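You operate a simulated robot arm through the tools that you are given. There is no shell and no other tool. Be economical: measure what you need, move in short steps, check, and stop when the job is done.

Carry out the task below with a simulated robot arm. There is one attempt and no reset: what you move stays moved.

Task
Gauge the white stem: under the minimum it goes in the reject tray, else in the green stand.
Fine: stand it in the gauge cup, close the orange gauge slide on it and draw the slide back; the minimum is on the yellow label. Set down upright: what you pick out.

The check looks at the end state, three seconds after you hand in, the way a careful person would. Anything else that was tipped, shoved, dropped, spilled or broken makes it a failure.

Robot
A 7-joint arm with a two-finger parallel gripper, fixed in place. Base frame: the origin is at the foot of the arm, x ahead of it, y to its left, z up; the work surface is at about z = 0. Lengths are in mm, angles in rad, forces in N, time in s.
With the tool pointing down near the work surface it reaches from about 220 to 580 mm from the base axis. Its first joint turns from -1.152 to 1.152 rad. Payload 2.5 kg.
The TCP is the grasp point between the finger pads, 23 mm short of the fingertips. In the tool frame z runs along the fingers and y along their closing line. Largest opening 94 mm; finger width 38, thickness 10; the body of the gripper, 54 by 96 mm, starts 39 mm behind the TCP.
Orientation is that of the tool frame in the base frame, as [roll, pitch, yaw] about the fixed x, y, z axes, in that order (R = Rz(yaw) Ry(pitch) Rx(roll)). With the fingers straight down and closing along the base's y, the tool's x points along the base's -x, its y along +y and its z along -z.

Tools
- The arm moves only by the tool move_arm. Its argument "motion" is a list of rows, each a list of 7 numbers: the shift along the base's x, y, z in units of 400 mm (1.0 is 400 mm), then the turn, a rotation vector about the base's x, y, z in units of 45 degrees (1.0 is 45 degrees), then the finger opening in m, from 0 to 0.094. In form: [[tx, ty, tz, wx, wy, wz, claw], ...]. A call has 1 to 12 rows; each row is the pose to reach, as a shift and turn from the pose commanded when the call began. A call with a number of a shift or a turn outside -1 to 1 is refused whole. Rows are played at 5 a second. More than 50 mm and 0.15 rad between two rows, or a gripper value outside its range, and nothing of the call is played. Where a pose cannot be reached the arm comes as near as it can. A force on the tool above 60 N (or 10 N above the force at the start of the call, whichever is more), or a blocked arm, ends the call early, and 0.2 s more pass. The fingers move at their own pace (about 108 mm/s each) and stop on an object; they squeeze with about 37 N. The grip force told is the motor's: it shows also when the fingers shut on nothing. Time passes only in rows, and 0.2 s behind the last, so rows that repeat a pose let the fingers close. The reply holds the time, the measured pose of the TCP, the force on the tool along the base axes, the opening and the grip force, in the units named above and with some noise, with the torque about the TCP (base axes, N m) and any sound that the robot's microphone picked up.
- Cameras (640 x 400 px; columns grow to the right, rows downward): "scene" is fixed at [101.3, -386.6, 555.4]; the picture's right is [0.94, -0.33, 0.00], its down [-0.20, -0.56, -0.81] and it looks along [0.27, 0.76, -0.59] (base axes); focal length 323 px, centre (320, 200). "wrist" rides on the gripper at [86, 16, -74] in the tool frame; the picture's right is [-0.18, 0.98, 0.00], its down [-0.58, -0.11, -0.81] and it looks along [-0.79, -0.15, 0.59] (tool axes); focal length 243 px, centre (320, 200). There is no depth. A picture from a camera that has moved, and an enlarged one, comes with that camera's place and axes in the base frame and with its lens. The place of the scene camera against the robot may be out by one fixed shift of up to 18 mm in any direction.
- camera(camera): a new picture of that camera. No time passes.
- enlarge(camera, box): a new picture of the part [left, top, right, bottom] of that camera's present view, enlarged. No time passes.
- job_done(): hands the job in; it is judged then, once.

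Go step by step. Nothing tells you positions but the pictures and the camera data: compare them with the known pose of the tool, close in by small moves and look again before you grip or let go. The budget is 120 turns and 64 pictures, counting those below and the enlarged ones. Unless the task says otherwise, let go and move clear before handing in, and close with one line.

The tools are called after "Request:" by a JSON object that holds its "op" and its "data". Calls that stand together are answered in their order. move_arm: Moves the arm, as the interface text tells. Its arguments: {"type":"object","properties":{"motion":{"type":"array","items":{"type":"array","items":{"type":"number"}}}},"required":["motion"]} The other tools are called the same way: camera (camera) takes a picture; enlarge (camera, box) takes an enlarged picture of a part of a camera's view; job_done () hands the job in.

At the start:

```text
t: 0.0
position: [440.1, -117.9, 286.3]
ee_rot: [3.141, -0.001, 3.14]
force: [-0.5, -0.5, -0.3]
ft_torque: [-0.04, -0.02, 0.02]
gripper_width: 93.9
grip_force: 0.0
```

scene: 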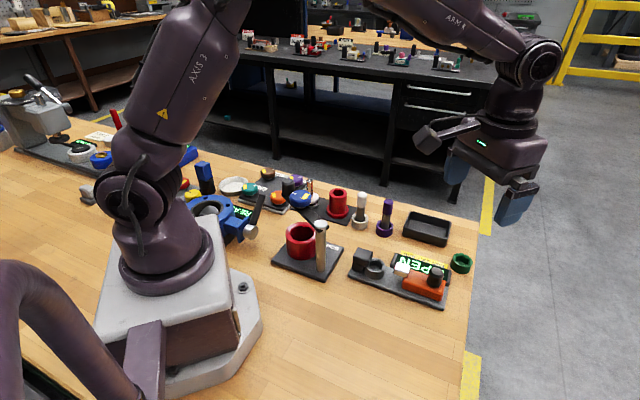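
wrist: 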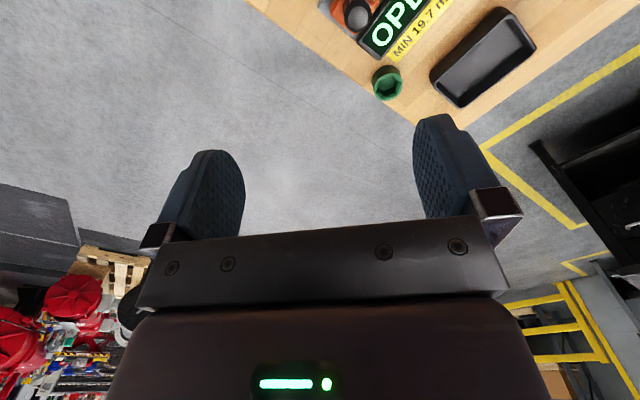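

The bench shows a gauge with an orange slide, a green stand, a black tray, and several stems and sockets. I'll enlarge the views to identify them.

Request:
{"op": "enlarge", "data": {"camera": "scene", "box": [260, 170, 480, 310]}}

Request:
{"op": "enlarge", "data": {"camera": "scene", "box": [340, 230, 480, 310]}}

Request:
{"op": "enlarge", "data": {"camera": "wrist", "box": [300, 0, 540, 120]}}

```text
2.86 times, centred on (370, 240) of scene
camera zoom: at [101.3, -386.6, 555.4], right [0.94, -0.33, 0.0], down [-0.2, -0.56, -0.81], along [0.27, 0.76, -0.59], focal length 923 px, centre (177, 86)
```

zoom: 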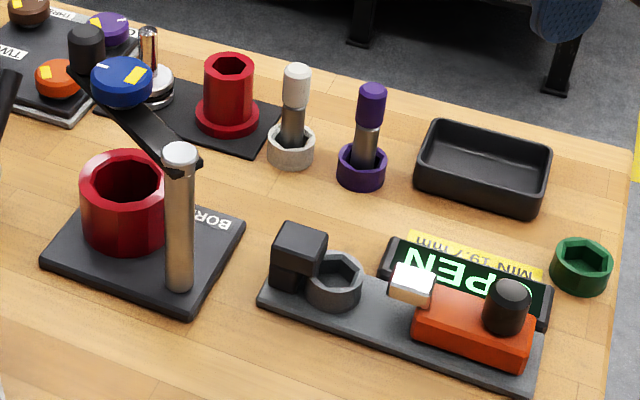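

```text
4.57 times, centred on (410, 270) of scene
camera zoom: at [101.3, -386.6, 555.4], right [0.94, -0.33, 0.0], down [-0.2, -0.56, -0.81], along [0.27, 0.76, -0.59], focal length 1477 px, centre (-91, -120)
```

zoom: 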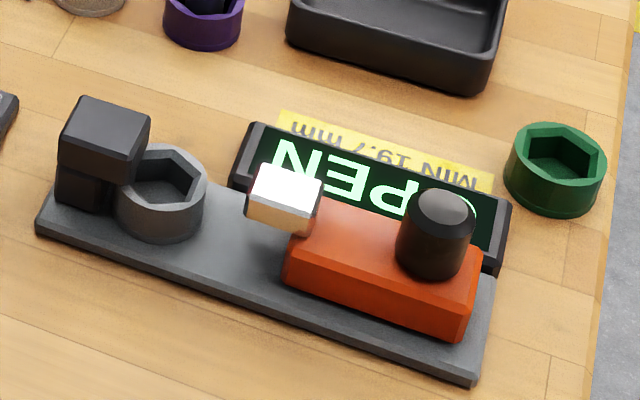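

```text
2.67 times, centred on (420, 60) of wrist
camera zoom: at [354.2, -100.6, 360.4], right [0.18, 0.98, 0.0], down [0.58, -0.11, 0.81], along [0.79, -0.15, -0.59], focal length 647 px, centre (53, 573)
```

zoom: 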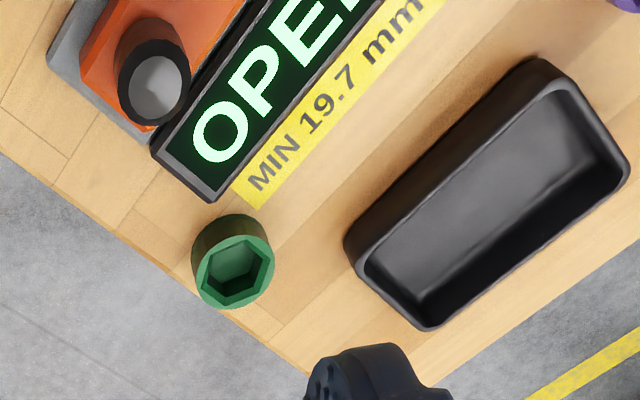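

The minimum is 19.7 mm. The white-capped stem stands in a white cup near (400,166), the gauge cup is near (361,6), the slide knob near (455,-71) and the green stand near (549,-40). I'll bring the wrist camera over to look at the stem.

Request:
{"op": "move_arm", "data": {"motion": [[-0.033, 0.1, -0.02, 0, 0, 0, 0.094], [-0.066, 0.2, -0.05, 0, 0, 0, 0.094], [-0.1, 0.3, -0.07, 0, 0, 0, 0.094], [-0.133, 0.4, -0.09, 0, 0, 0, 0.094], [-0.166, 0.5, -0.12, 0, 0, 0, 0.094], [-0.2, 0.6, -0.14, 0, 0, 0, 0.094], [-0.2, 0.67, -0.15, 0, 0, 0, 0.094]]}}

Request:
{"op": "camera", "data": {"camera": "wrist"}}

```text
t: 1.6
position: [361.7, 149.9, 224.8]
ee_rot: [3.141, 0.0, 3.141]
force: [0.4, -0.3, 0.4]
ft_torque: [0.01, 0.02, 0.0]
gripper_width: 94.1
grip_force: 0.0
```

```text
58 pictures are left
camera wrist: at [273.9, 167.2, 300.1], right [0.18, 0.98, 0.0], down [0.58, -0.11, 0.81], along [0.79, -0.15, -0.59], focal length 243 px, centre (320, 200)
```

wrist: 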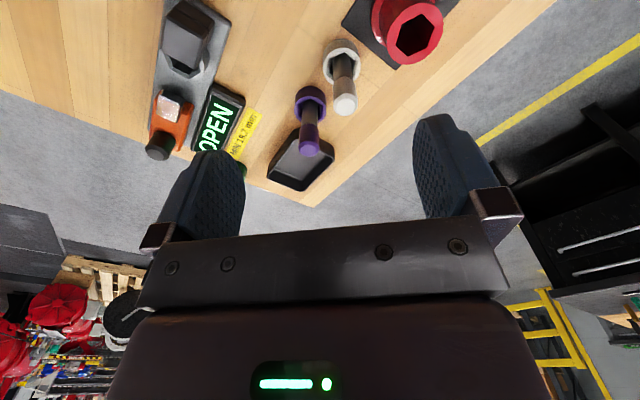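

Request:
{"op": "enlarge", "data": {"camera": "wrist", "box": [260, 20, 420, 120]}}

Request:
{"op": "enlarge", "data": {"camera": "wrist", "box": [130, 0, 290, 180]}}

Request:
{"op": "enlarge", "data": {"camera": "scene", "box": [340, 180, 410, 240]}}

```text
4.00 times, centred on (340, 70) of wrist
camera zoom: at [273.9, 167.2, 300.1], right [0.18, 0.98, 0.0], down [0.58, -0.11, 0.81], along [0.79, -0.15, -0.59], focal length 970 px, centre (240, 720)
```

zoom: 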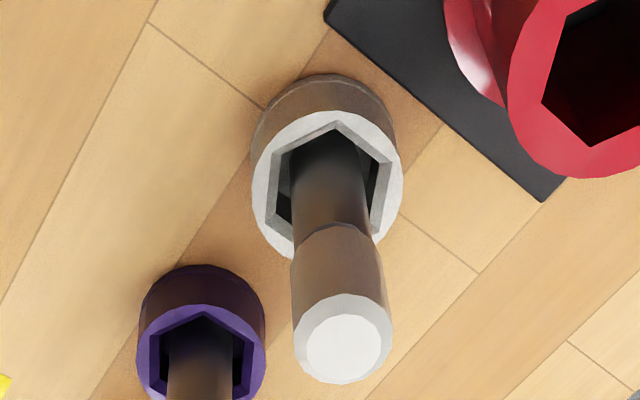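

```text
2.22 times, centred on (210, 90) of wrist
camera zoom: at [273.9, 167.2, 300.1], right [0.18, 0.98, 0.0], down [0.58, -0.11, 0.81], along [0.79, -0.15, -0.59], focal length 539 px, centre (564, 444)
```

zoom: 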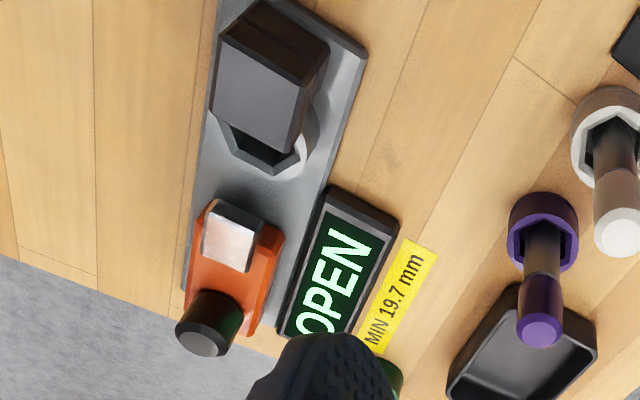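

```text
6.67 times, centred on (375, 210) of scene
camera zoom: at [101.3, -386.6, 555.4], right [0.94, -0.33, 0.0], down [-0.2, -0.56, -0.81], along [0.27, 0.76, -0.59], focal length 2154 px, centre (-47, 133)
```

zoom: 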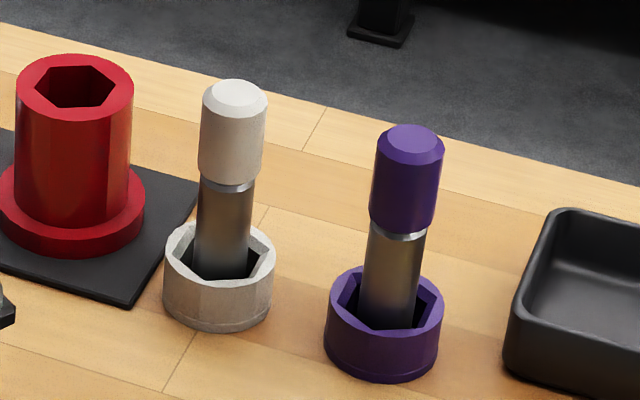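

The stem is a round shaft with a wider white cap, at about (403,166) with its top near z≈102. I'll move above it with the fingers partly open and check the alignment.

Request:
{"op": "move_arm", "data": {"motion": [[0.0535, 0.02, -0.06, 0, 0, 0, 0.06], [0.1075, 0.04, -0.14, 0, 0, 0, 0.06], [0.1075, 0.04, -0.235, 0, 0, 0, 0.06], [0.1075, 0.04, -0.235, 0, 0, 0, 0.06]]}}

Request:
{"op": "camera", "data": {"camera": "wrist"}}

Request:
{"op": "enlarge", "data": {"camera": "scene", "box": [300, 130, 440, 240]}}

```text
t: 2.6
position: [405.3, 166.2, 131.7]
ee_rot: [-3.142, 0.0, -3.14]
force: [-0.6, 0.0, 0.3]
ft_torque: [-0.01, 0.01, -0.03]
gripper_width: 60.1
grip_force: 0.1
```

```text
54 pictures are left
camera wrist: at [319.4, 182.6, 206.3], right [0.18, 0.98, 0.0], down [0.58, -0.11, 0.81], along [0.79, -0.15, -0.59], focal length 243 px, centre (320, 200)
```

wrist: 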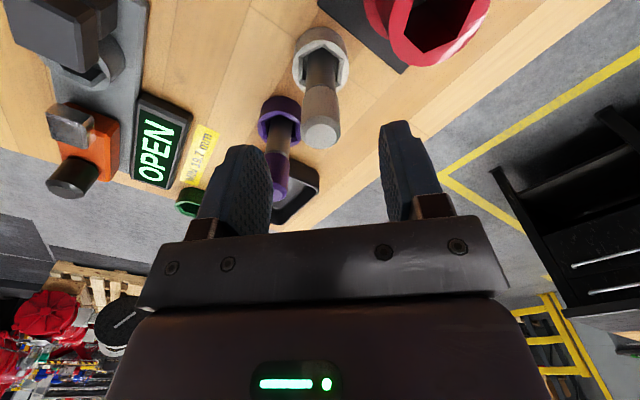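

```text
3.64 times, centred on (370, 185) of scene
camera zoom: at [101.3, -386.6, 555.4], right [0.94, -0.33, 0.0], down [-0.2, -0.56, -0.81], along [0.27, 0.76, -0.59], focal length 1175 px, centre (138, 254)
```

zoom: 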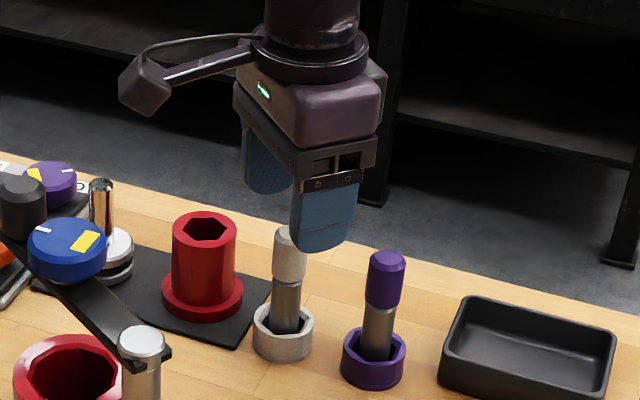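

The stem sits between the fingers, around (402,167.5). I'll go down to z≈85 and grip the cap.

Request:
{"op": "move_arm", "data": {"motion": [[-0.001, 0.003, -0.06, 0, 0, 0, 0.06], [-0.001, 0.003, -0.117, 0, 0, 0, 0.06], [-0.001, 0.003, -0.117, 0, 0, 0, 0.06], [-0.001, 0.003, -0.117, 0, 0, 0, 0.015], [-0.001, 0.003, -0.117, 0, 0, 0, 0.015], [-0.001, 0.003, -0.117, 0, 0, 0, 0.015]]}}

Request:
{"op": "camera", "data": {"camera": "wrist"}}

Request:
{"op": "enlarge", "data": {"camera": "scene", "box": [300, 130, 440, 240]}}

```text
t: 4.0
position: [404.5, 167.3, 84.9]
ee_rot: [3.14, 0.001, 3.141]
force: [0.2, 0.2, 0.0]
ft_torque: [0.05, 0.0, -0.01]
gripper_width: 22.6
grip_force: 36.5
```

```text
52 pictures are left
camera wrist: at [318.3, 183.3, 160.1], right [0.18, 0.98, 0.0], down [0.58, -0.11, 0.81], along [0.79, -0.15, -0.59], focal length 243 px, centre (320, 200)
```

wrist: 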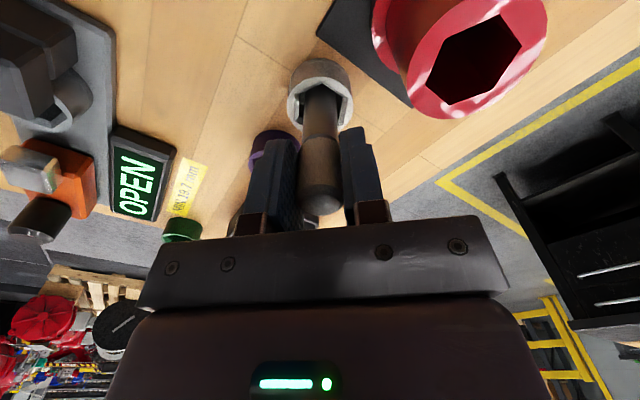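

```text
3.64 times, centred on (370, 185) of scene
camera zoom: at [101.3, -386.6, 555.4], right [0.94, -0.33, 0.0], down [-0.2, -0.56, -0.81], along [0.27, 0.76, -0.59], focal length 1175 px, centre (138, 254)
```

zoom: 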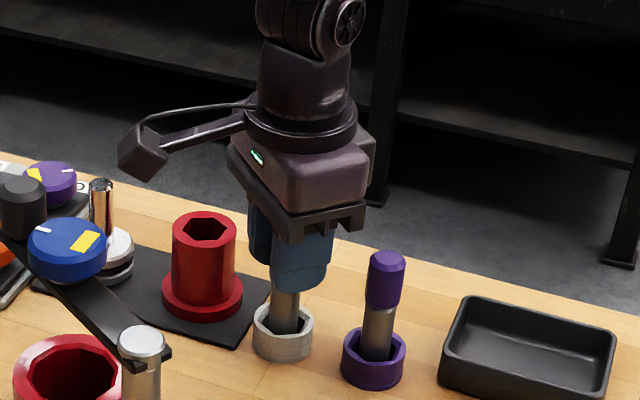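

It's gripped, with an opening of 22.6 mm. I'll lift straight up.

Request:
{"op": "move_arm", "data": {"motion": [[0, 0, 0.05, 0, 0, 0, 0.015], [0, 0, 0.12, 0, 0, 0, 0.015], [0, 0, 0.22, 0, 0, 0, 0.015], [0, 0, 0.3, 0, 0, 0, 0.015]]}}

Request:
{"op": "camera", "data": {"camera": "wrist"}}

Request:
{"op": "enlarge", "data": {"camera": "scene", "box": [300, 90, 440, 240]}}

```text
t: 5.0
position: [400.3, 166.4, 205.4]
ee_rot: [-3.14, -0.001, -3.139]
force: [-0.8, 0.2, -0.8]
ft_torque: [-0.01, -0.01, 0.0]
gripper_width: 22.7
grip_force: 37.2
```

```text
50 pictures are left
camera wrist: at [314.7, 183.9, 280.3], right [0.18, 0.98, 0.0], down [0.58, -0.11, 0.81], along [0.79, -0.15, -0.59], focal length 243 px, centre (320, 200)
```

wrist: 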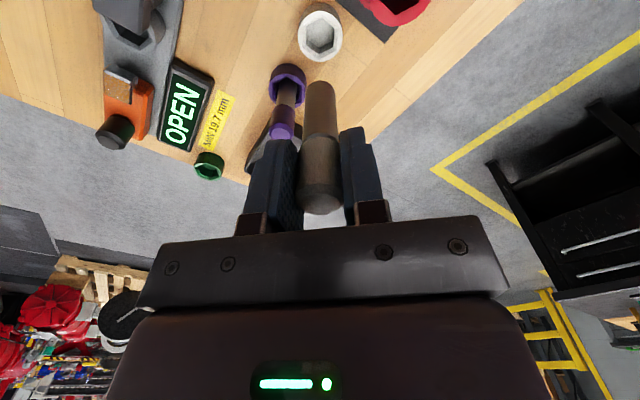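

```text
2.67 times, centred on (370, 165) of scene
camera zoom: at [101.3, -386.6, 555.4], right [0.94, -0.33, 0.0], down [-0.2, -0.56, -0.81], along [0.27, 0.76, -0.59], focal length 862 px, centre (187, 293)
```

zoom: 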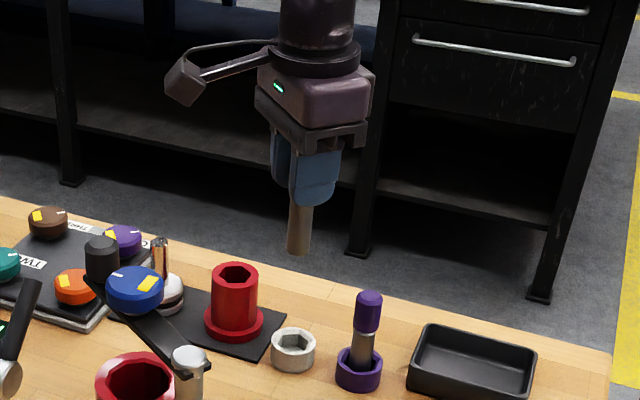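

The stem hangs straight, with its bottom about 83 mm below the TCP. Next I'll go high over the gauge cup for a look.

Request:
{"op": "move_arm", "data": {"motion": [[-0.03, -0.1, 0, 0, 0, 0, 0.015], [-0.06, -0.2, 0, 0, 0, 0, 0.015], [-0.09, -0.3, 0, 0, 0, 0, 0.015], [-0.12, -0.4, 0, 0, 0, 0, 0.015], [-0.12, -0.4, 0, 0, 0, 0, 0.015]]}}

Request:
{"op": "camera", "data": {"camera": "wrist"}}

Request:
{"op": "enlarge", "data": {"camera": "wrist", "box": [230, 0, 390, 100]}}

Request:
{"op": "enlarge", "data": {"camera": "scene", "box": [340, 200, 480, 310]}}

```text
t: 6.2
position: [353.4, 6.7, 205.2]
ee_rot: [-3.141, 0.0, 3.14]
force: [-0.5, 0.1, -1.1]
ft_torque: [0.01, 0.03, 0.0]
gripper_width: 22.7
grip_force: 36.6
```

```text
48 pictures are left
camera wrist: at [265.9, 22.6, 280.1], right [0.18, 0.98, 0.0], down [0.58, -0.11, 0.81], along [0.79, -0.15, -0.59], focal length 243 px, centre (320, 200)
```

wrist: 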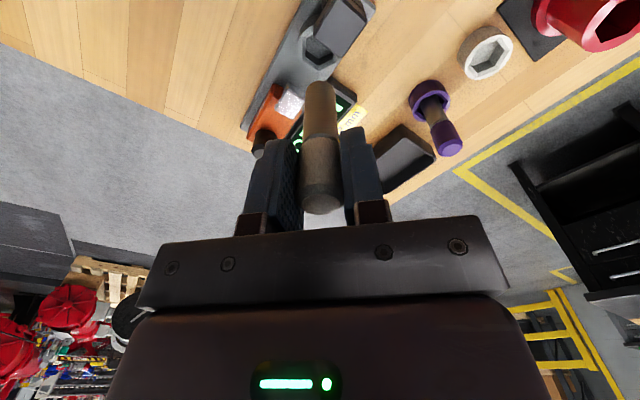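

```text
4.00 times, centred on (310, 50) of wrist
camera zoom: at [265.9, 22.6, 280.1], right [0.18, 0.98, 0.0], down [0.58, -0.11, 0.81], along [0.79, -0.15, -0.59], focal length 970 px, centre (360, 800)
```

zoom: 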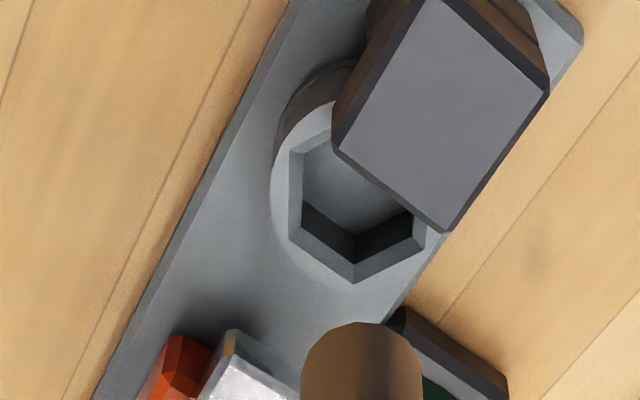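

```text
3.64 times, centred on (410, 255) of scene
camera zoom: at [101.3, -386.6, 555.4], right [0.94, -0.33, 0.0], down [-0.2, -0.56, -0.81], along [0.27, 0.76, -0.59], focal length 1175 px, centre (-7, 0)
```

zoom: 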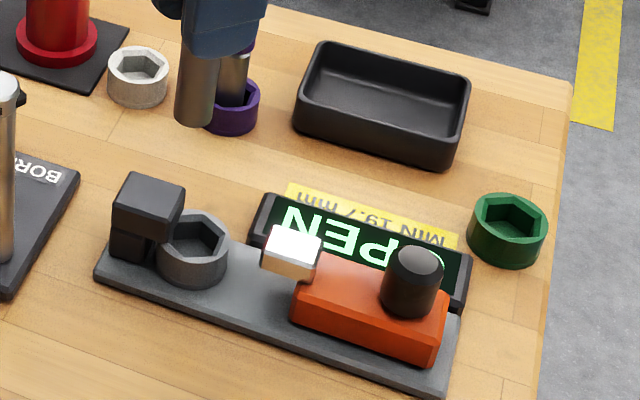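

The gauge cup is near (362,5), and the anvil face lies about 11 mm from its centre at 45°. I'll bring the stem's foot to just above the anvil height, biased slightly toward the slide, and check.

Request:
{"op": "move_arm", "data": {"motion": [[0.023, -0.008, -0.05, 0, 0, 0, 0.015], [0.023, -0.008, -0.11, 0, 0, 0, 0.015], [0.023, -0.008, -0.155, 0, 0, 0, 0.015], [0.023, -0.008, -0.155, 0, 0, 0, 0.015]]}}

Request:
{"op": "enlarge", "data": {"camera": "wrist", "box": [220, 0, 420, 125]}}

Request:
{"op": "enlarge", "data": {"camera": "scene", "box": [330, 200, 450, 300]}}

```text
t: 7.2
position: [362.8, 6.4, 140.4]
ee_rot: [3.141, -0.001, -3.141]
force: [-0.5, -0.4, -1.6]
ft_torque: [0.05, 0.02, -0.01]
gripper_width: 22.7
grip_force: 37.0
```

```text
3.20 times, centred on (320, 62) of wrist
camera zoom: at [276.1, 23.0, 215.9], right [0.18, 0.98, 0.0], down [0.58, -0.11, 0.81], along [0.79, -0.15, -0.59], focal length 776 px, centre (320, 640)
```

zoom: 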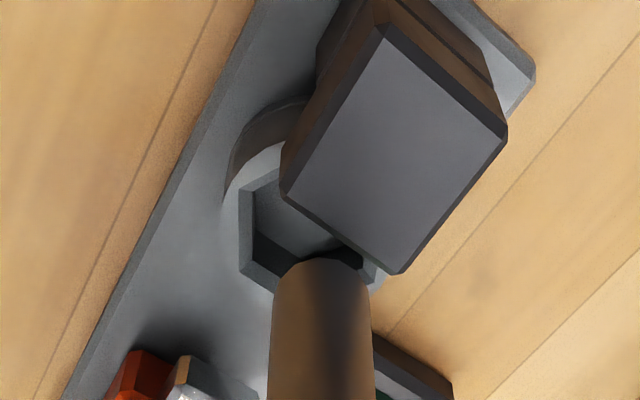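

```text
4.00 times, centred on (390, 250) of scene
camera zoom: at [101.3, -386.6, 555.4], right [0.94, -0.33, 0.0], down [-0.2, -0.56, -0.81], along [0.27, 0.76, -0.59], focal length 1293 px, centre (40, 0)
```

zoom: 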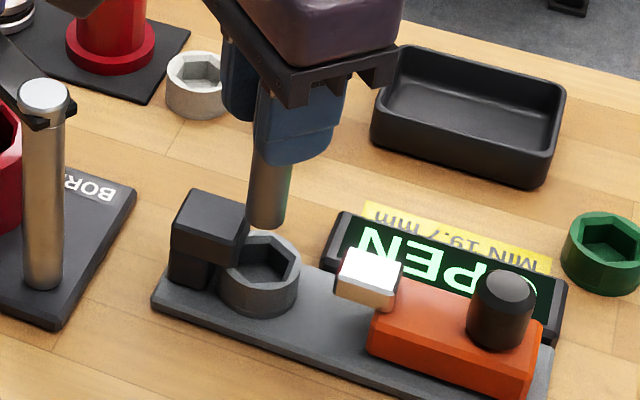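

The stem's foot needs about 3–4 mm more toward −y to sit over the hole and clear of the anvil. I'll correct that, lower a bit and look again.

Request:
{"op": "move_arm", "data": {"motion": [[0.003, -0.0095, 0, 0, 0, 0, 0.015], [0.003, -0.0095, -0.02, 0, 0, 0, 0.015], [0.003, -0.0095, -0.05, 0, 0, 0, 0.015], [0.003, -0.0095, -0.05, 0, 0, 0, 0.015]]}}

Request:
{"op": "enlarge", "data": {"camera": "wrist", "box": [220, 0, 420, 125]}}

Request:
{"op": "enlarge", "data": {"camera": "scene", "box": [350, 220, 430, 290]}}

```text
t: 8.2
position: [363.8, 2.8, 121.0]
ee_rot: [3.141, -0.001, 3.139]
force: [-0.7, 0.4, -1.8]
ft_torque: [-0.01, 0.0, 0.0]
gripper_width: 22.6
grip_force: 36.9
```

```text
3.20 times, centred on (320, 62) of wrist
camera zoom: at [277.9, 19.2, 196.6], right [0.18, 0.98, 0.0], down [0.58, -0.11, 0.81], along [0.79, -0.15, -0.59], focal length 776 px, centre (320, 640)
```

zoom: 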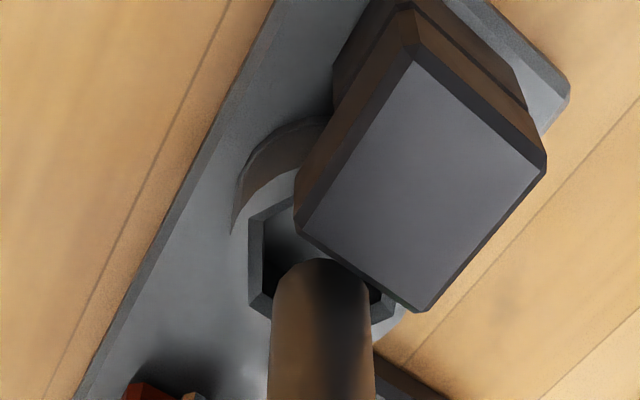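

```text
5.71 times, centred on (390, 255) of scene
camera zoom: at [101.3, -386.6, 555.4], right [0.94, -0.33, 0.0], down [-0.2, -0.56, -0.81], along [0.27, 0.76, -0.59], focal length 1847 px, centre (-80, -114)
```

zoom: 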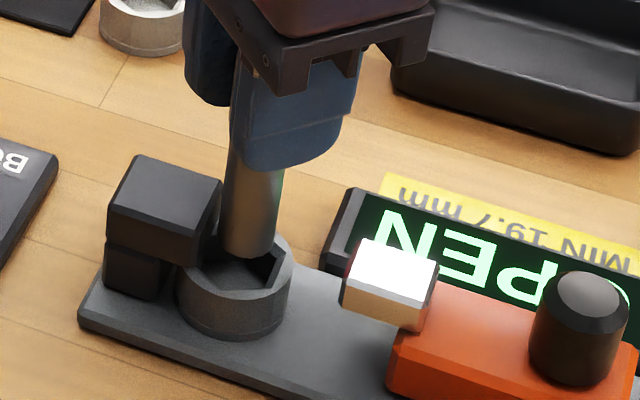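

The stem is now nearly centred over the hole and clear of the anvil. I'll lower it in.

Request:
{"op": "move_arm", "data": {"motion": [[0, 0, -0.02, 0, 0, 0, 0.015], [0, 0, -0.04, 0, 0, 0, 0.015], [0, 0, -0.06, 0, 0, 0, 0.015], [0, 0, -0.06, 0, 0, 0, 0.015]]}}

Request:
{"op": "enlarge", "data": {"camera": "scene", "box": [350, 220, 430, 290]}}

```text
t: 9.2
position: [364.6, 0.5, 97.7]
ee_rot: [-3.141, -0.002, -3.141]
force: [-4.1, 2.2, -0.4]
ft_torque: [0.19, 0.27, -0.02]
gripper_width: 22.5
grip_force: 36.7
```

```text
5.71 times, centred on (390, 255) of scene
camera zoom: at [101.3, -386.6, 555.4], right [0.94, -0.33, 0.0], down [-0.2, -0.56, -0.81], along [0.27, 0.76, -0.59], focal length 1847 px, centre (-80, -114)
```

zoom: 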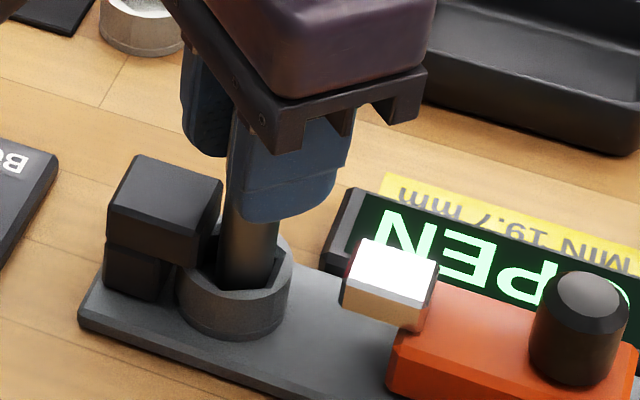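

The side force of about 4 N says the stem is rubbing the slide-side wall. I'll ease back about 1.3 mm and continue down.

Request:
{"op": "move_arm", "data": {"motion": [[-0.0028, 0.002, 0, 0, 0, 0, 0.015], [-0.0028, 0.002, 0, 0, 0, 0, 0.015]]}}

Request:
{"op": "move_arm", "data": {"motion": [[0, 0, -0.005, 0, 0, 0, 0.015], [0, 0, -0.01, 0, 0, 0, 0.015], [0, 0, -0.01, 0, 0, 0, 0.015]]}}

```text
t: 9.8
position: [364.9, 1.2, 99.0]
ee_rot: [3.141, 0.002, 3.14]
force: [-0.9, -0.2, -1.5]
ft_torque: [0.03, 0.01, -0.03]
gripper_width: 22.6
grip_force: 36.7
```

```text
t: 10.6
position: [365.8, 0.9, 95.4]
ee_rot: [-3.14, -0.001, -3.142]
force: [-4.7, 0.4, 12.6]
ft_torque: [0.08, 0.31, -0.07]
gripper_width: 22.9
grip_force: 37.1
```

A vertical force of 12.6 N means it has touched down, presumably on the cup floor. I'll unload slightly and look.

Request:
{"op": "move_arm", "data": {"motion": [[-0.001, 0, 0.0015, 0, 0, 0, 0.015], [-0.001, 0, 0.0015, 0, 0, 0, 0.015]]}}

Request:
{"op": "enlarge", "data": {"camera": "scene", "box": [350, 220, 430, 290]}}

Request:
{"op": "enlarge", "data": {"camera": "wrist", "box": [220, 0, 420, 125]}}

```text
t: 11.2
position: [364.0, 2.0, 95.8]
ee_rot: [-3.141, 0.001, 3.141]
force: [-0.1, 1.0, 5.9]
ft_torque: [0.1, 0.04, -0.02]
gripper_width: 22.4
grip_force: 37.3
```

```text
5.71 times, centred on (390, 255) of scene
camera zoom: at [101.2, -386.6, 555.4], right [0.94, -0.33, 0.0], down [-0.2, -0.56, -0.81], along [0.27, 0.76, -0.59], focal length 1847 px, centre (-80, -114)
```

zoom: 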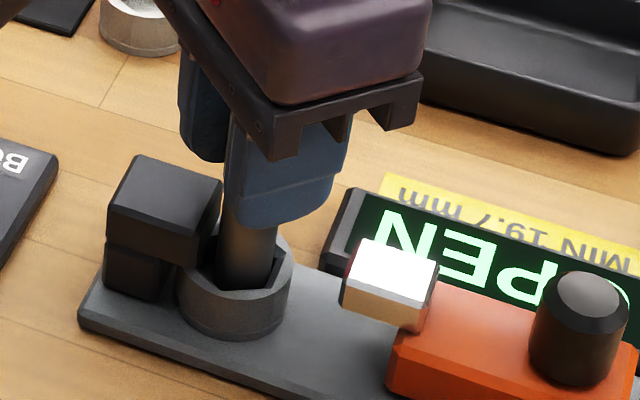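

```text
3.20 times, centred on (320, 62) of wrist
camera zoom: at [277.9, 18.1, 170.4], right [0.18, 0.98, 0.0], down [0.58, -0.11, 0.81], along [0.79, -0.15, -0.59], focal length 776 px, centre (320, 640)
```

zoom: 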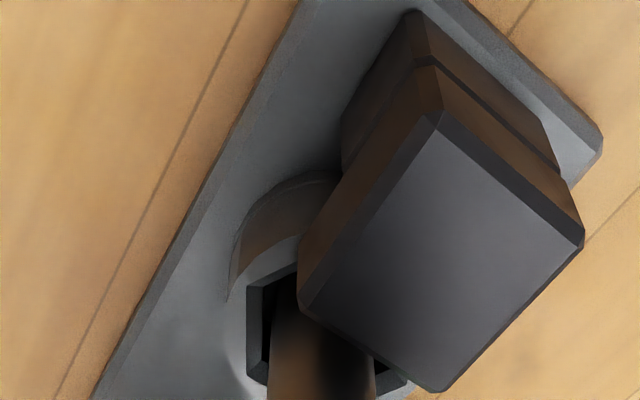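

The stem is seated in the gauge cup. I'll release it and go straight up.

Request:
{"op": "move_arm", "data": {"motion": [[0, 0, 0.001, 0, 0, 0, 0.015], [0, 0, 0.001, 0, 0, 0, 0.03], [0, 0, 0.001, 0, 0, 0, 0.06], [0, 0, 0.001, 0, 0, 0, 0.06], [0, 0, 0.06, 0, 0, 0, 0.06], [0, 0, 0.15, 0, 0, 0, 0.06], [0, 0, 0.25, 0, 0, 0, 0.06]]}}

Request:
{"op": "camera", "data": {"camera": "wrist"}}

Request:
{"op": "enlarge", "data": {"camera": "scene", "box": [330, 200, 490, 310]}}

```text
t: 12.8
position: [367.2, -0.8, 194.2]
ee_rot: [-3.141, -0.001, -3.141]
force: [-0.1, -0.2, -0.8]
ft_torque: [-0.01, -0.04, -0.02]
gripper_width: 60.1
grip_force: 0.1
```

```text
38 pictures are left
camera wrist: at [280.3, 15.6, 269.2], right [0.18, 0.98, 0.0], down [0.58, -0.11, 0.81], along [0.79, -0.15, -0.59], focal length 243 px, centre (320, 200)
```

wrist: 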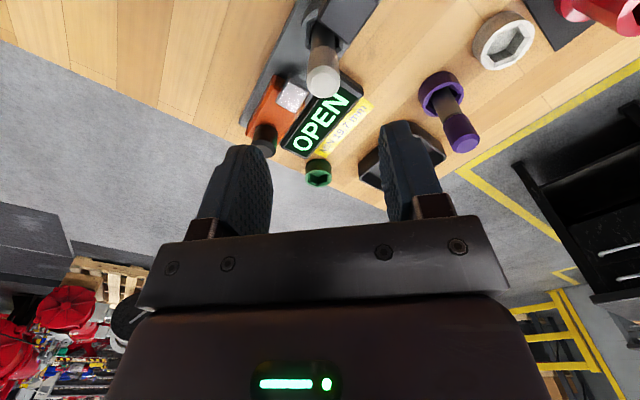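

```text
3.64 times, centred on (410, 255) of scene
camera zoom: at [101.3, -386.6, 555.4], right [0.94, -0.33, 0.0], down [-0.2, -0.56, -0.81], along [0.27, 0.76, -0.59], focal length 1175 px, centre (-7, 0)
```

zoom: 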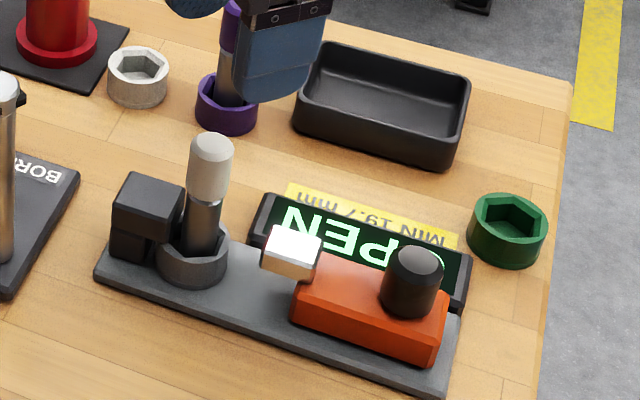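

The stem stands in the gauge. I'll move the wrist camera over toward the slide knob.

Request:
{"op": "move_arm", "data": {"motion": [[0.04, -0.06, 0, 0, 0, 0, 0.094], [0.08, -0.12, 0, 0, 0, 0, 0.094], [0.12, -0.175, 0, 0, 0, 0, 0.094], [0.12, -0.175, 0, 0, 0, 0, 0.094]]}}

Request:
{"op": "camera", "data": {"camera": "wrist"}}

Request:
{"op": "enlarge", "data": {"camera": "wrist", "box": [240, 0, 440, 125]}}

```text
t: 13.8
position: [412.6, -69.7, 193.9]
ee_rot: [-3.141, 0.002, -3.142]
force: [0.4, -0.1, 0.7]
ft_torque: [-0.05, -0.01, -0.01]
gripper_width: 94.2
grip_force: 0.1
```

```text
36 pictures are left
camera wrist: at [326.2, -53.7, 269.7], right [0.18, 0.98, 0.0], down [0.58, -0.11, 0.81], along [0.79, -0.15, -0.59], focal length 243 px, centre (320, 200)
```

wrist: 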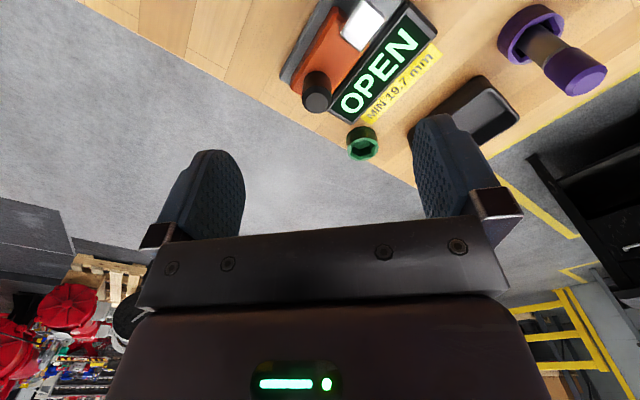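

```text
3.20 times, centred on (340, 62) of wrist
camera zoom: at [326.2, -53.7, 269.7], right [0.18, 0.98, 0.0], down [0.58, -0.11, 0.81], along [0.79, -0.15, -0.59], focal length 776 px, centre (256, 640)
```

zoom: 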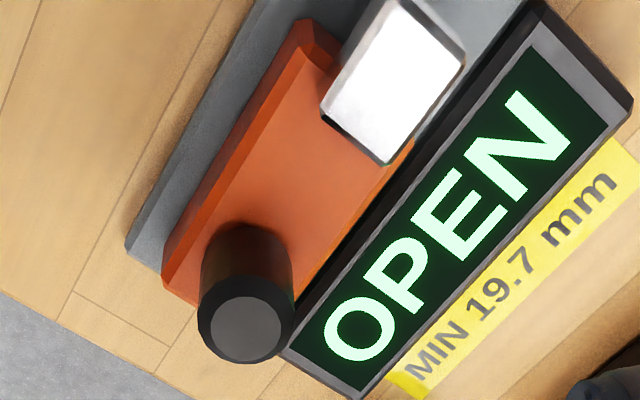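

The knob is about 28 mm across, centred near (454,−80), with its top at z≈53. The slide axis runs along about (−0.73,0.69) to close. I'll turn the gripper 45° so the fingers close along that axis, and hover above the knob.

Request:
{"op": "move_arm", "data": {"motion": [[0.018, -0.005, -0.02, 0, 0, 0.17, 0.052], [0.036, -0.01, -0.04, 0, 0, 0.34, 0.052], [0.054, -0.014, -0.06, 0, 0, 0.51, 0.052], [0.072, -0.019, -0.08, 0, 0, 0.68, 0.052], [0.09, -0.024, -0.1, 0, 0, 0.85, 0.052], [0.106, -0.0278, -0.115, 0, 0, 1.0, 0.052], [0.106, -0.0278, -0.115, 0, 0, 1.0, 0.052]]}}

Request:
{"op": "camera", "data": {"camera": "wrist"}}

Request:
{"op": "enlarge", "data": {"camera": "scene", "box": [340, 150, 500, 310]}}

```text
t: 15.4
position: [454.2, -81.6, 147.8]
ee_rot: [-3.141, 0.0, -2.354]
force: [0.6, 0.3, -0.2]
ft_torque: [0.01, -0.04, -0.02]
gripper_width: 52.0
grip_force: 0.1
```

```text
34 pictures are left
camera wrist: at [382.3, -129.8, 223.6], right [-0.57, 0.82, 0.0], down [0.49, 0.34, 0.81], along [0.66, 0.46, -0.59], focal length 243 px, centre (320, 200)
```

wrist: 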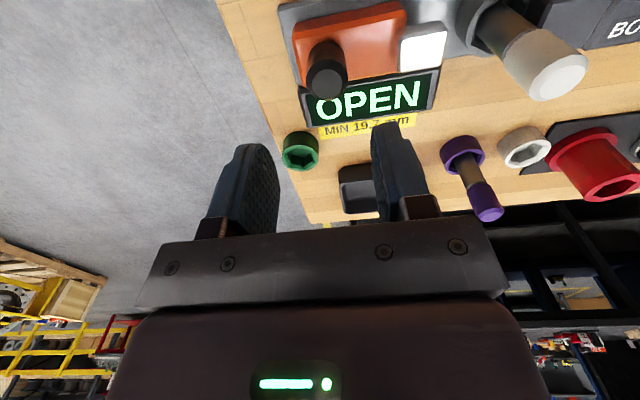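

```text
2.50 times, centred on (420, 230) of scene
camera zoom: at [101.3, -386.6, 555.4], right [0.94, -0.33, 0.0], down [-0.2, -0.56, -0.81], along [0.27, 0.76, -0.59], focal length 808 px, centre (70, 125)
```

zoom: 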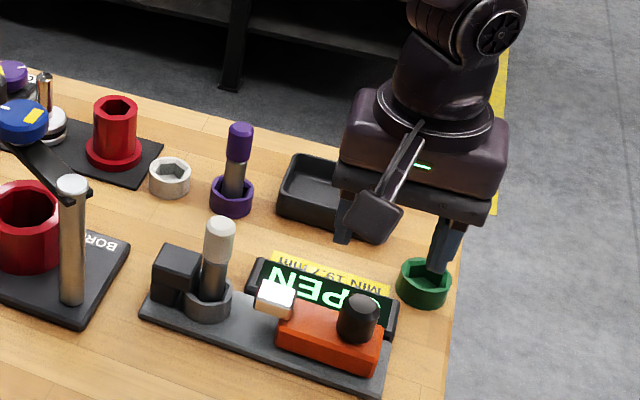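

The knob is slightly off, at about (449.5,−77.5). I'll shift, go down to z≈56 so the tips are at 33, and close on the knob.

Request:
{"op": "move_arm", "data": {"motion": [[-0.01, 0.006, -0.06, 0, 0, 0, 0.052], [-0.01, 0.006, -0.14, 0, 0, 0, 0.052], [-0.01, 0.006, -0.2, 0, 0, 0, 0.052], [-0.01, 0.006, -0.235, 0, 0, 0, 0.052], [-0.01, 0.006, -0.235, 0, 0, 0, 0.052]]}}

Request:
{"op": "enlarge", "data": {"camera": "wrist", "box": [160, 0, 480, 240]}}

Request:
{"op": "enlarge", "data": {"camera": "scene", "box": [340, 190, 500, 310]}}

```text
t: 16.6
position: [453.9, -78.3, 59.0]
ee_rot: [-3.138, -0.001, -2.357]
force: [-16.7, -3.2, 56.7]
ft_torque: [1.07, 1.79, 0.45]
gripper_width: 56.0
grip_force: 4.0
```

```text
1.67 times, centred on (320, 120) of wrist
camera zoom: at [380.7, -127.6, 134.1], right [-0.56, 0.83, 0.0], down [0.49, 0.34, 0.81], along [0.67, 0.45, -0.59], focal length 404 px, centre (320, 333)
```

zoom: 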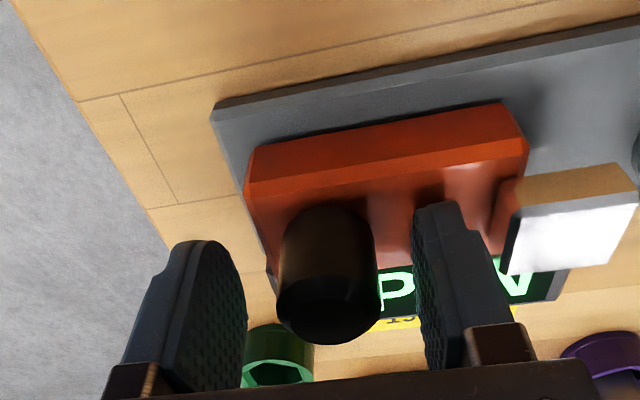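

```text
3.33 times, centred on (420, 250) of scene
camera zoom: at [101.0, -386.6, 555.5], right [0.94, -0.33, 0.0], down [-0.2, -0.56, -0.81], along [0.27, 0.76, -0.59], focal length 1077 px, centre (-13, 33)
```

zoom: 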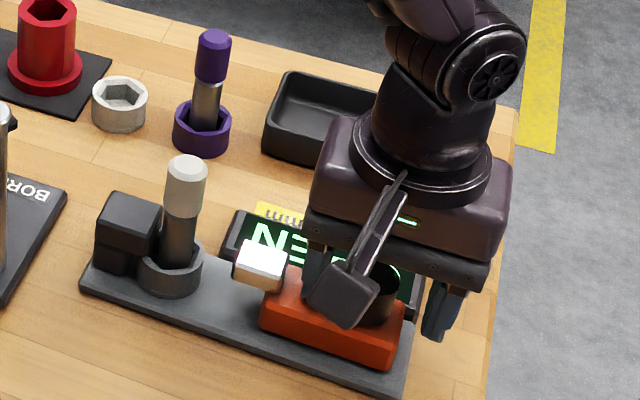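

A fingertip is resting on the slide's top and reads 57 N. The slide top is higher than I estimated, so I'll back off upward at once.

Request:
{"op": "move_arm", "data": {"motion": [[0, 0, 0.022, 0, 0, 0, 0.052], [0, 0, 0.022, 0, 0, 0, 0.052]]}}

Request:
{"op": "enlarge", "data": {"camera": "wrist", "box": [160, 0, 480, 240]}}

Request:
{"op": "enlarge", "data": {"camera": "scene", "box": [340, 190, 500, 310]}}

```text
t: 17.2
position: [451.9, -76.6, 63.8]
ee_rot: [3.141, 0.001, -2.356]
force: [-0.2, -0.5, -0.1]
ft_torque: [-0.01, 0.01, -0.02]
gripper_width: 52.0
grip_force: 0.0
```

```text
1.67 times, centred on (320, 120) of wrist
camera zoom: at [378.9, -126.0, 139.1], right [-0.57, 0.82, 0.0], down [0.49, 0.33, 0.81], along [0.66, 0.46, -0.59], focal length 404 px, centre (320, 333)
```

zoom: 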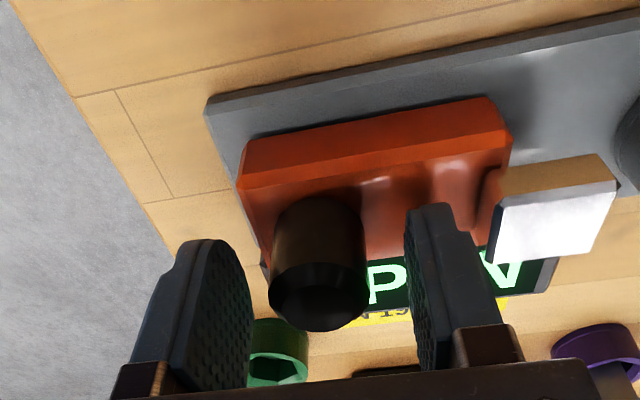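

```text
3.33 times, centred on (420, 250) of scene
camera zoom: at [101.3, -386.6, 555.4], right [0.94, -0.33, 0.0], down [-0.2, -0.56, -0.81], along [0.27, 0.76, -0.59], focal length 1077 px, centre (-13, 33)
```

zoom: 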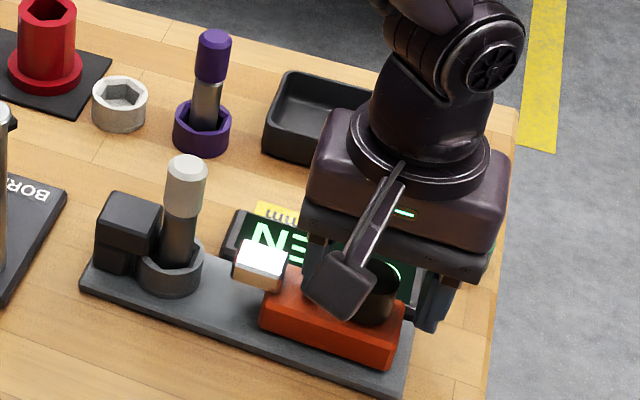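

I'm clear of the slide with nothing displaced, and the knob is between the fingers. I'll close on it.

Request:
{"op": "move_arm", "data": {"motion": [[0, 0, 0, 0, 0, 0, 0.04], [0, 0, 0, 0, 0, 0, 0.015], [0, 0, 0, 0, 0, 0, 0.015], [0, 0, 0, 0, 0, 0, 0.015]]}}

Request:
{"op": "camera", "data": {"camera": "scene"}}

```text
t: 18.2
position: [451.5, -75.8, 64.5]
ee_rot: [3.14, -0.002, -2.356]
force: [-8.1, 5.6, 1.5]
ft_torque: [-0.36, -0.11, -0.17]
gripper_width: 27.2
grip_force: 44.9
```

```text
28 pictures are left
```

scene: 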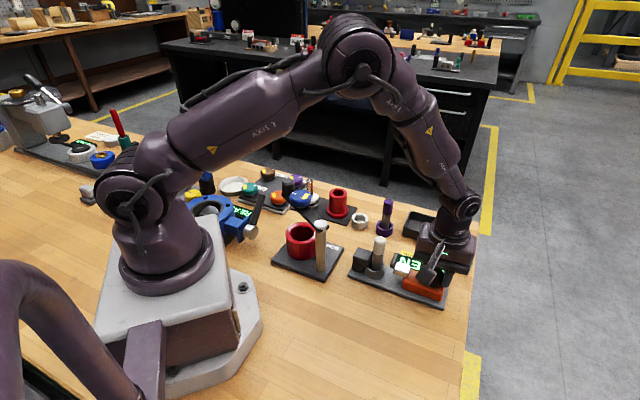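

I have the knob, at an opening of 27.2 mm. I'll slide toward the cup in small steps, watching the force.

Request:
{"op": "move_arm", "data": {"motion": [[-0.0073, 0.0069, 0, 0, 0, 0, 0.015], [-0.0146, 0.0138, 0, 0, 0, 0, 0.015], [-0.0218, 0.0206, 0, 0, 0, 0, 0.015], [-0.0291, 0.0275, 0, 0, 0, 0, 0.015]]}}

Request:
{"op": "enlarge", "data": {"camera": "scene", "box": [340, 220, 480, 310]}}

```text
t: 19.2
position: [438.6, -64.9, 65.6]
ee_rot: [-3.138, 0.003, -2.354]
force: [10.6, 8.0, -12.8]
ft_torque: [-0.35, 0.41, 0.08]
gripper_width: 27.2
grip_force: 45.1
```

```text
4.44 times, centred on (410, 265) of scene
camera zoom: at [101.3, -386.6, 555.4], right [0.94, -0.33, 0.0], down [-0.2, -0.56, -0.81], along [0.27, 0.76, -0.59], focal length 1436 px, centre (-80, -89)
```

zoom: 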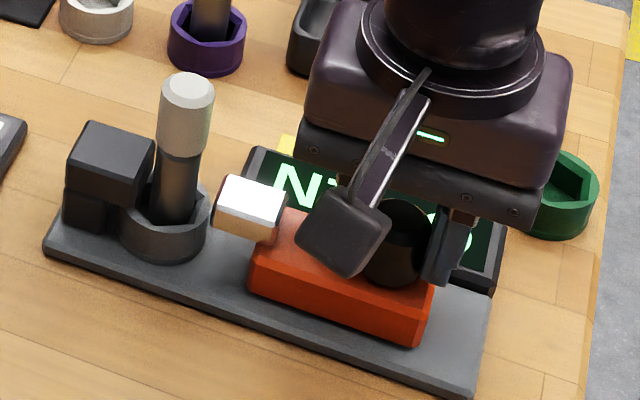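

The slide moves freely, with a small cross-force I'll correct for. The gap to the stem looks under 10 mm, so I'll use finer steps.

Request:
{"op": "move_arm", "data": {"motion": [[-0.0025, 0.0075, 0, 0, 0, 0, 0.015], [-0.0065, 0.012, 0, 0, 0, 0, 0.015], [-0.0105, 0.0165, 0, 0, 0, 0, 0.015]]}}

Request:
{"op": "enlarge", "data": {"camera": "scene", "box": [340, 220, 480, 310]}}

```text
t: 20.0
position: [434.5, -59.3, 63.9]
ee_rot: [-3.139, 0.001, -2.355]
force: [2.8, 1.4, -3.4]
ft_torque: [1.18, -0.7, -0.2]
gripper_width: 27.3
grip_force: 45.1
```

```text
4.44 times, centred on (410, 265) of scene
camera zoom: at [101.3, -386.6, 555.4], right [0.94, -0.33, 0.0], down [-0.2, -0.56, -0.81], along [0.27, 0.76, -0.59], focal length 1436 px, centre (-80, -89)
```

zoom: 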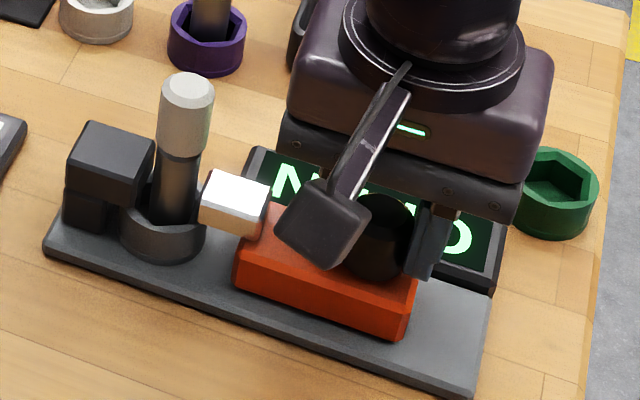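

The cross-force is nearly gone and the nose is close to the stem. I'll continue in 2 mm steps.

Request:
{"op": "move_arm", "data": {"motion": [[-0.0035, 0.0036, 0, 0, 0, 0, 0.015], [-0.007, 0.0072, 0, 0, 0, 0, 0.015], [-0.0105, 0.0108, 0, 0, 0, 0, 0.015]]}}

Request:
{"op": "enlarge", "data": {"camera": "scene", "box": [340, 220, 480, 310]}}

```text
t: 20.8
position: [430.0, -55.7, 65.0]
ee_rot: [3.141, -0.001, -2.355]
force: [0.0, -1.4, -2.3]
ft_torque: [1.12, -0.86, 0.0]
gripper_width: 27.1
grip_force: 44.7
```

```text
4.44 times, centred on (410, 265) of scene
camera zoom: at [101.3, -386.6, 555.4], right [0.94, -0.33, 0.0], down [-0.2, -0.56, -0.81], along [0.27, 0.76, -0.59], focal length 1436 px, centre (-80, -89)
```

zoom: 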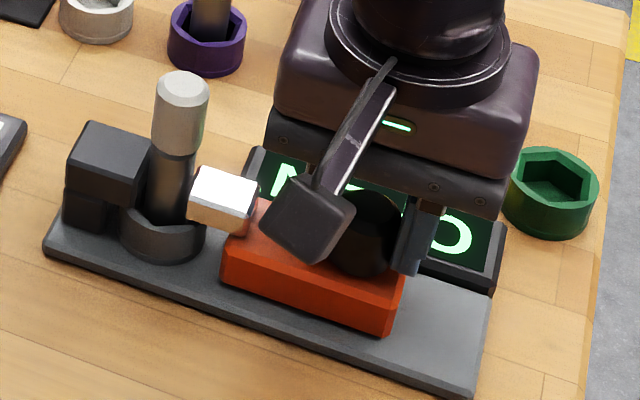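

The nose has touched the stem and is nudging it toward the anvil. I'll keep on until the force builds.

Request:
{"op": "move_arm", "data": {"motion": [[-0.0018, 0.0018, 0, 0, 0, 0, 0.015], [-0.0036, 0.0036, 0, 0, 0, 0, 0.015], [-0.0036, 0.0036, 0, 0, 0, 0, 0.015]]}}

Request:
{"op": "enlarge", "data": {"camera": "wrist", "box": [240, 0, 640, 240]}}

```text
t: 21.6
position: [428.9, -53.5, 64.2]
ee_rot: [-3.14, -0.003, -2.356]
force: [-3.1, -8.4, 11.7]
ft_torque: [0.53, 0.06, 0.05]
gripper_width: 27.1
grip_force: 44.9
```

```text
1.60 times, centred on (440, 120) of wrist
camera zoom: at [356.5, -103.6, 139.7], right [-0.56, 0.83, 0.0], down [0.49, 0.34, 0.81], along [0.67, 0.45, -0.59], focal length 388 px, centre (128, 328)
```

zoom: 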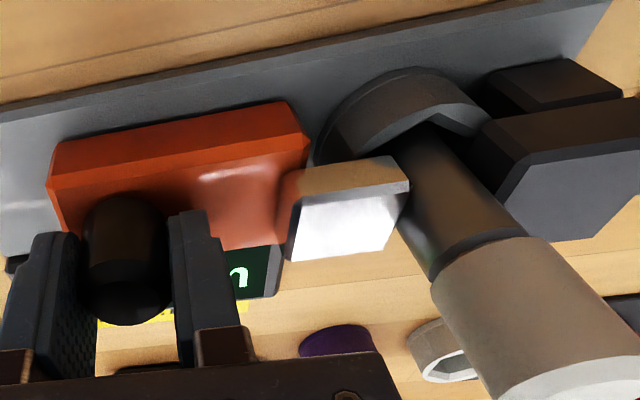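

The display text has changed, so I'll check it from the scene camera.

Request:
{"op": "enlarge", "data": {"camera": "scene", "box": [370, 225, 460, 290]}}

Request:
{"op": "move_arm", "data": {"motion": [[-0.0036, 0.0014, 0, 0, 0, 0, 0.015], [-0.0055, 0.003, 0, 0, 0, 0, 0.015], [-0.0055, 0.003, 0, 0, 0, 0, 0.015]]}}

```text
6.15 times, centred on (415, 258) of scene
camera zoom: at [101.2, -386.6, 555.4], right [0.94, -0.33, 0.0], down [-0.2, -0.56, -0.81], along [0.27, 0.76, -0.59], focal length 1989 px, centre (-265, -154)
```

zoom: 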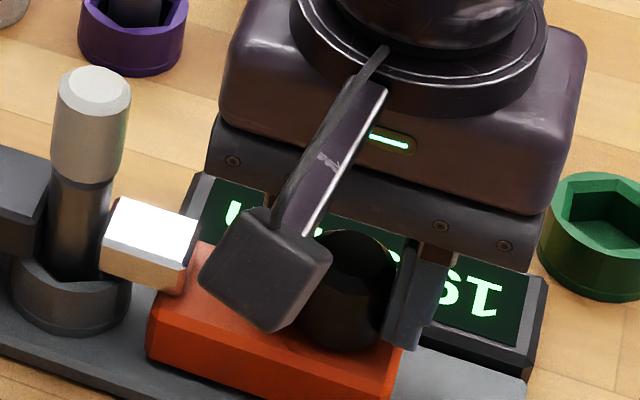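

```text
t: 22.4
position: [429.9, -54.2, 63.8]
ee_rot: [-3.136, 0.002, -2.355]
force: [28.0, -18.8, -19.2]
ft_torque: [-0.18, 1.03, 0.45]
gripper_width: 27.3
grip_force: 45.4
```

The reading is 19.x mm with firm contact at about 34 N. I'll read the full value after drawing the slide back along its axis.

Request:
{"op": "move_arm", "data": {"motion": [[0.0055, -0.0035, 0, 0, 0, 0, 0.015], [0.009, -0.0071, 0, 0, 0, 0, 0.015], [0.018, -0.017, 0, 0, 0, 0, 0.015], [0.0285, -0.029, 0, 0, 0, 0, 0.015], [0.039, -0.041, 0, 0, 0, 0, 0.015], [0.05, -0.052, 0, 0, 0, 0, 0.015], [0.057, -0.0595, 0, 0, 0, 0, 0.015], [0.057, -0.0595, 0, 0, 0, 0, 0.015]]}}

Request:
{"op": "enlarge", "data": {"camera": "scene", "box": [340, 210, 480, 310]}}

```text
t: 24.2
position: [450.3, -75.1, 63.7]
ee_rot: [3.142, 0.001, -2.354]
force: [1.1, 1.5, 3.1]
ft_torque: [-0.87, 0.65, 0.02]
gripper_width: 27.1
grip_force: 45.2
```

```text
4.00 times, centred on (410, 260) of scene
camera zoom: at [101.3, -386.6, 555.4], right [0.94, -0.33, 0.0], down [-0.2, -0.56, -0.81], along [0.27, 0.76, -0.59], focal length 1293 px, centre (-40, -40)
```

zoom: 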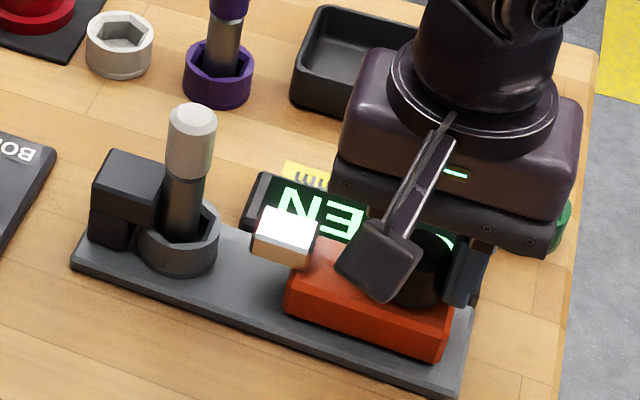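

The display reads "OPEN" again, so the reading is live. I'll close the slide once more, then let go and lift so I can read it unobstructed.

Request:
{"op": "move_arm", "data": {"motion": [[-0.007, 0.0075, 0, 0, 0, 0, 0.015], [-0.018, 0.0185, 0, 0, 0, 0, 0.015], [-0.0285, 0.0305, 0, 0, 0, 0, 0.015], [-0.039, 0.0425, 0, 0, 0, 0, 0.015], [-0.048, 0.052, 0, 0, 0, 0, 0.015], [-0.0515, 0.056, 0, 0, 0, 0, 0.015], [-0.056, 0.0585, 0, 0, 0, 0, 0.015], [-0.056, 0.0585, 0, 0, 0, 0, 0.015]]}}

Request:
{"op": "enlarge", "data": {"camera": "scene", "box": [370, 225, 460, 290]}}

```text
t: 26.0
position: [429.3, -53.6, 64.8]
ee_rot: [-3.134, 0.004, -2.356]
force: [35.8, -14.0, -33.0]
ft_torque: [0.37, 0.76, 0.41]
gripper_width: 27.2
grip_force: 45.0
```

```text
6.15 times, centred on (415, 258) of scene
camera zoom: at [101.4, -386.6, 555.3], right [0.94, -0.33, 0.0], down [-0.2, -0.56, -0.81], along [0.27, 0.76, -0.59], focal length 1989 px, centre (-265, -154)
```

zoom: 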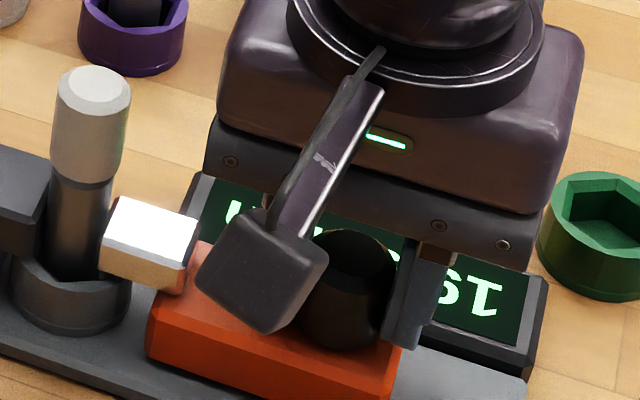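

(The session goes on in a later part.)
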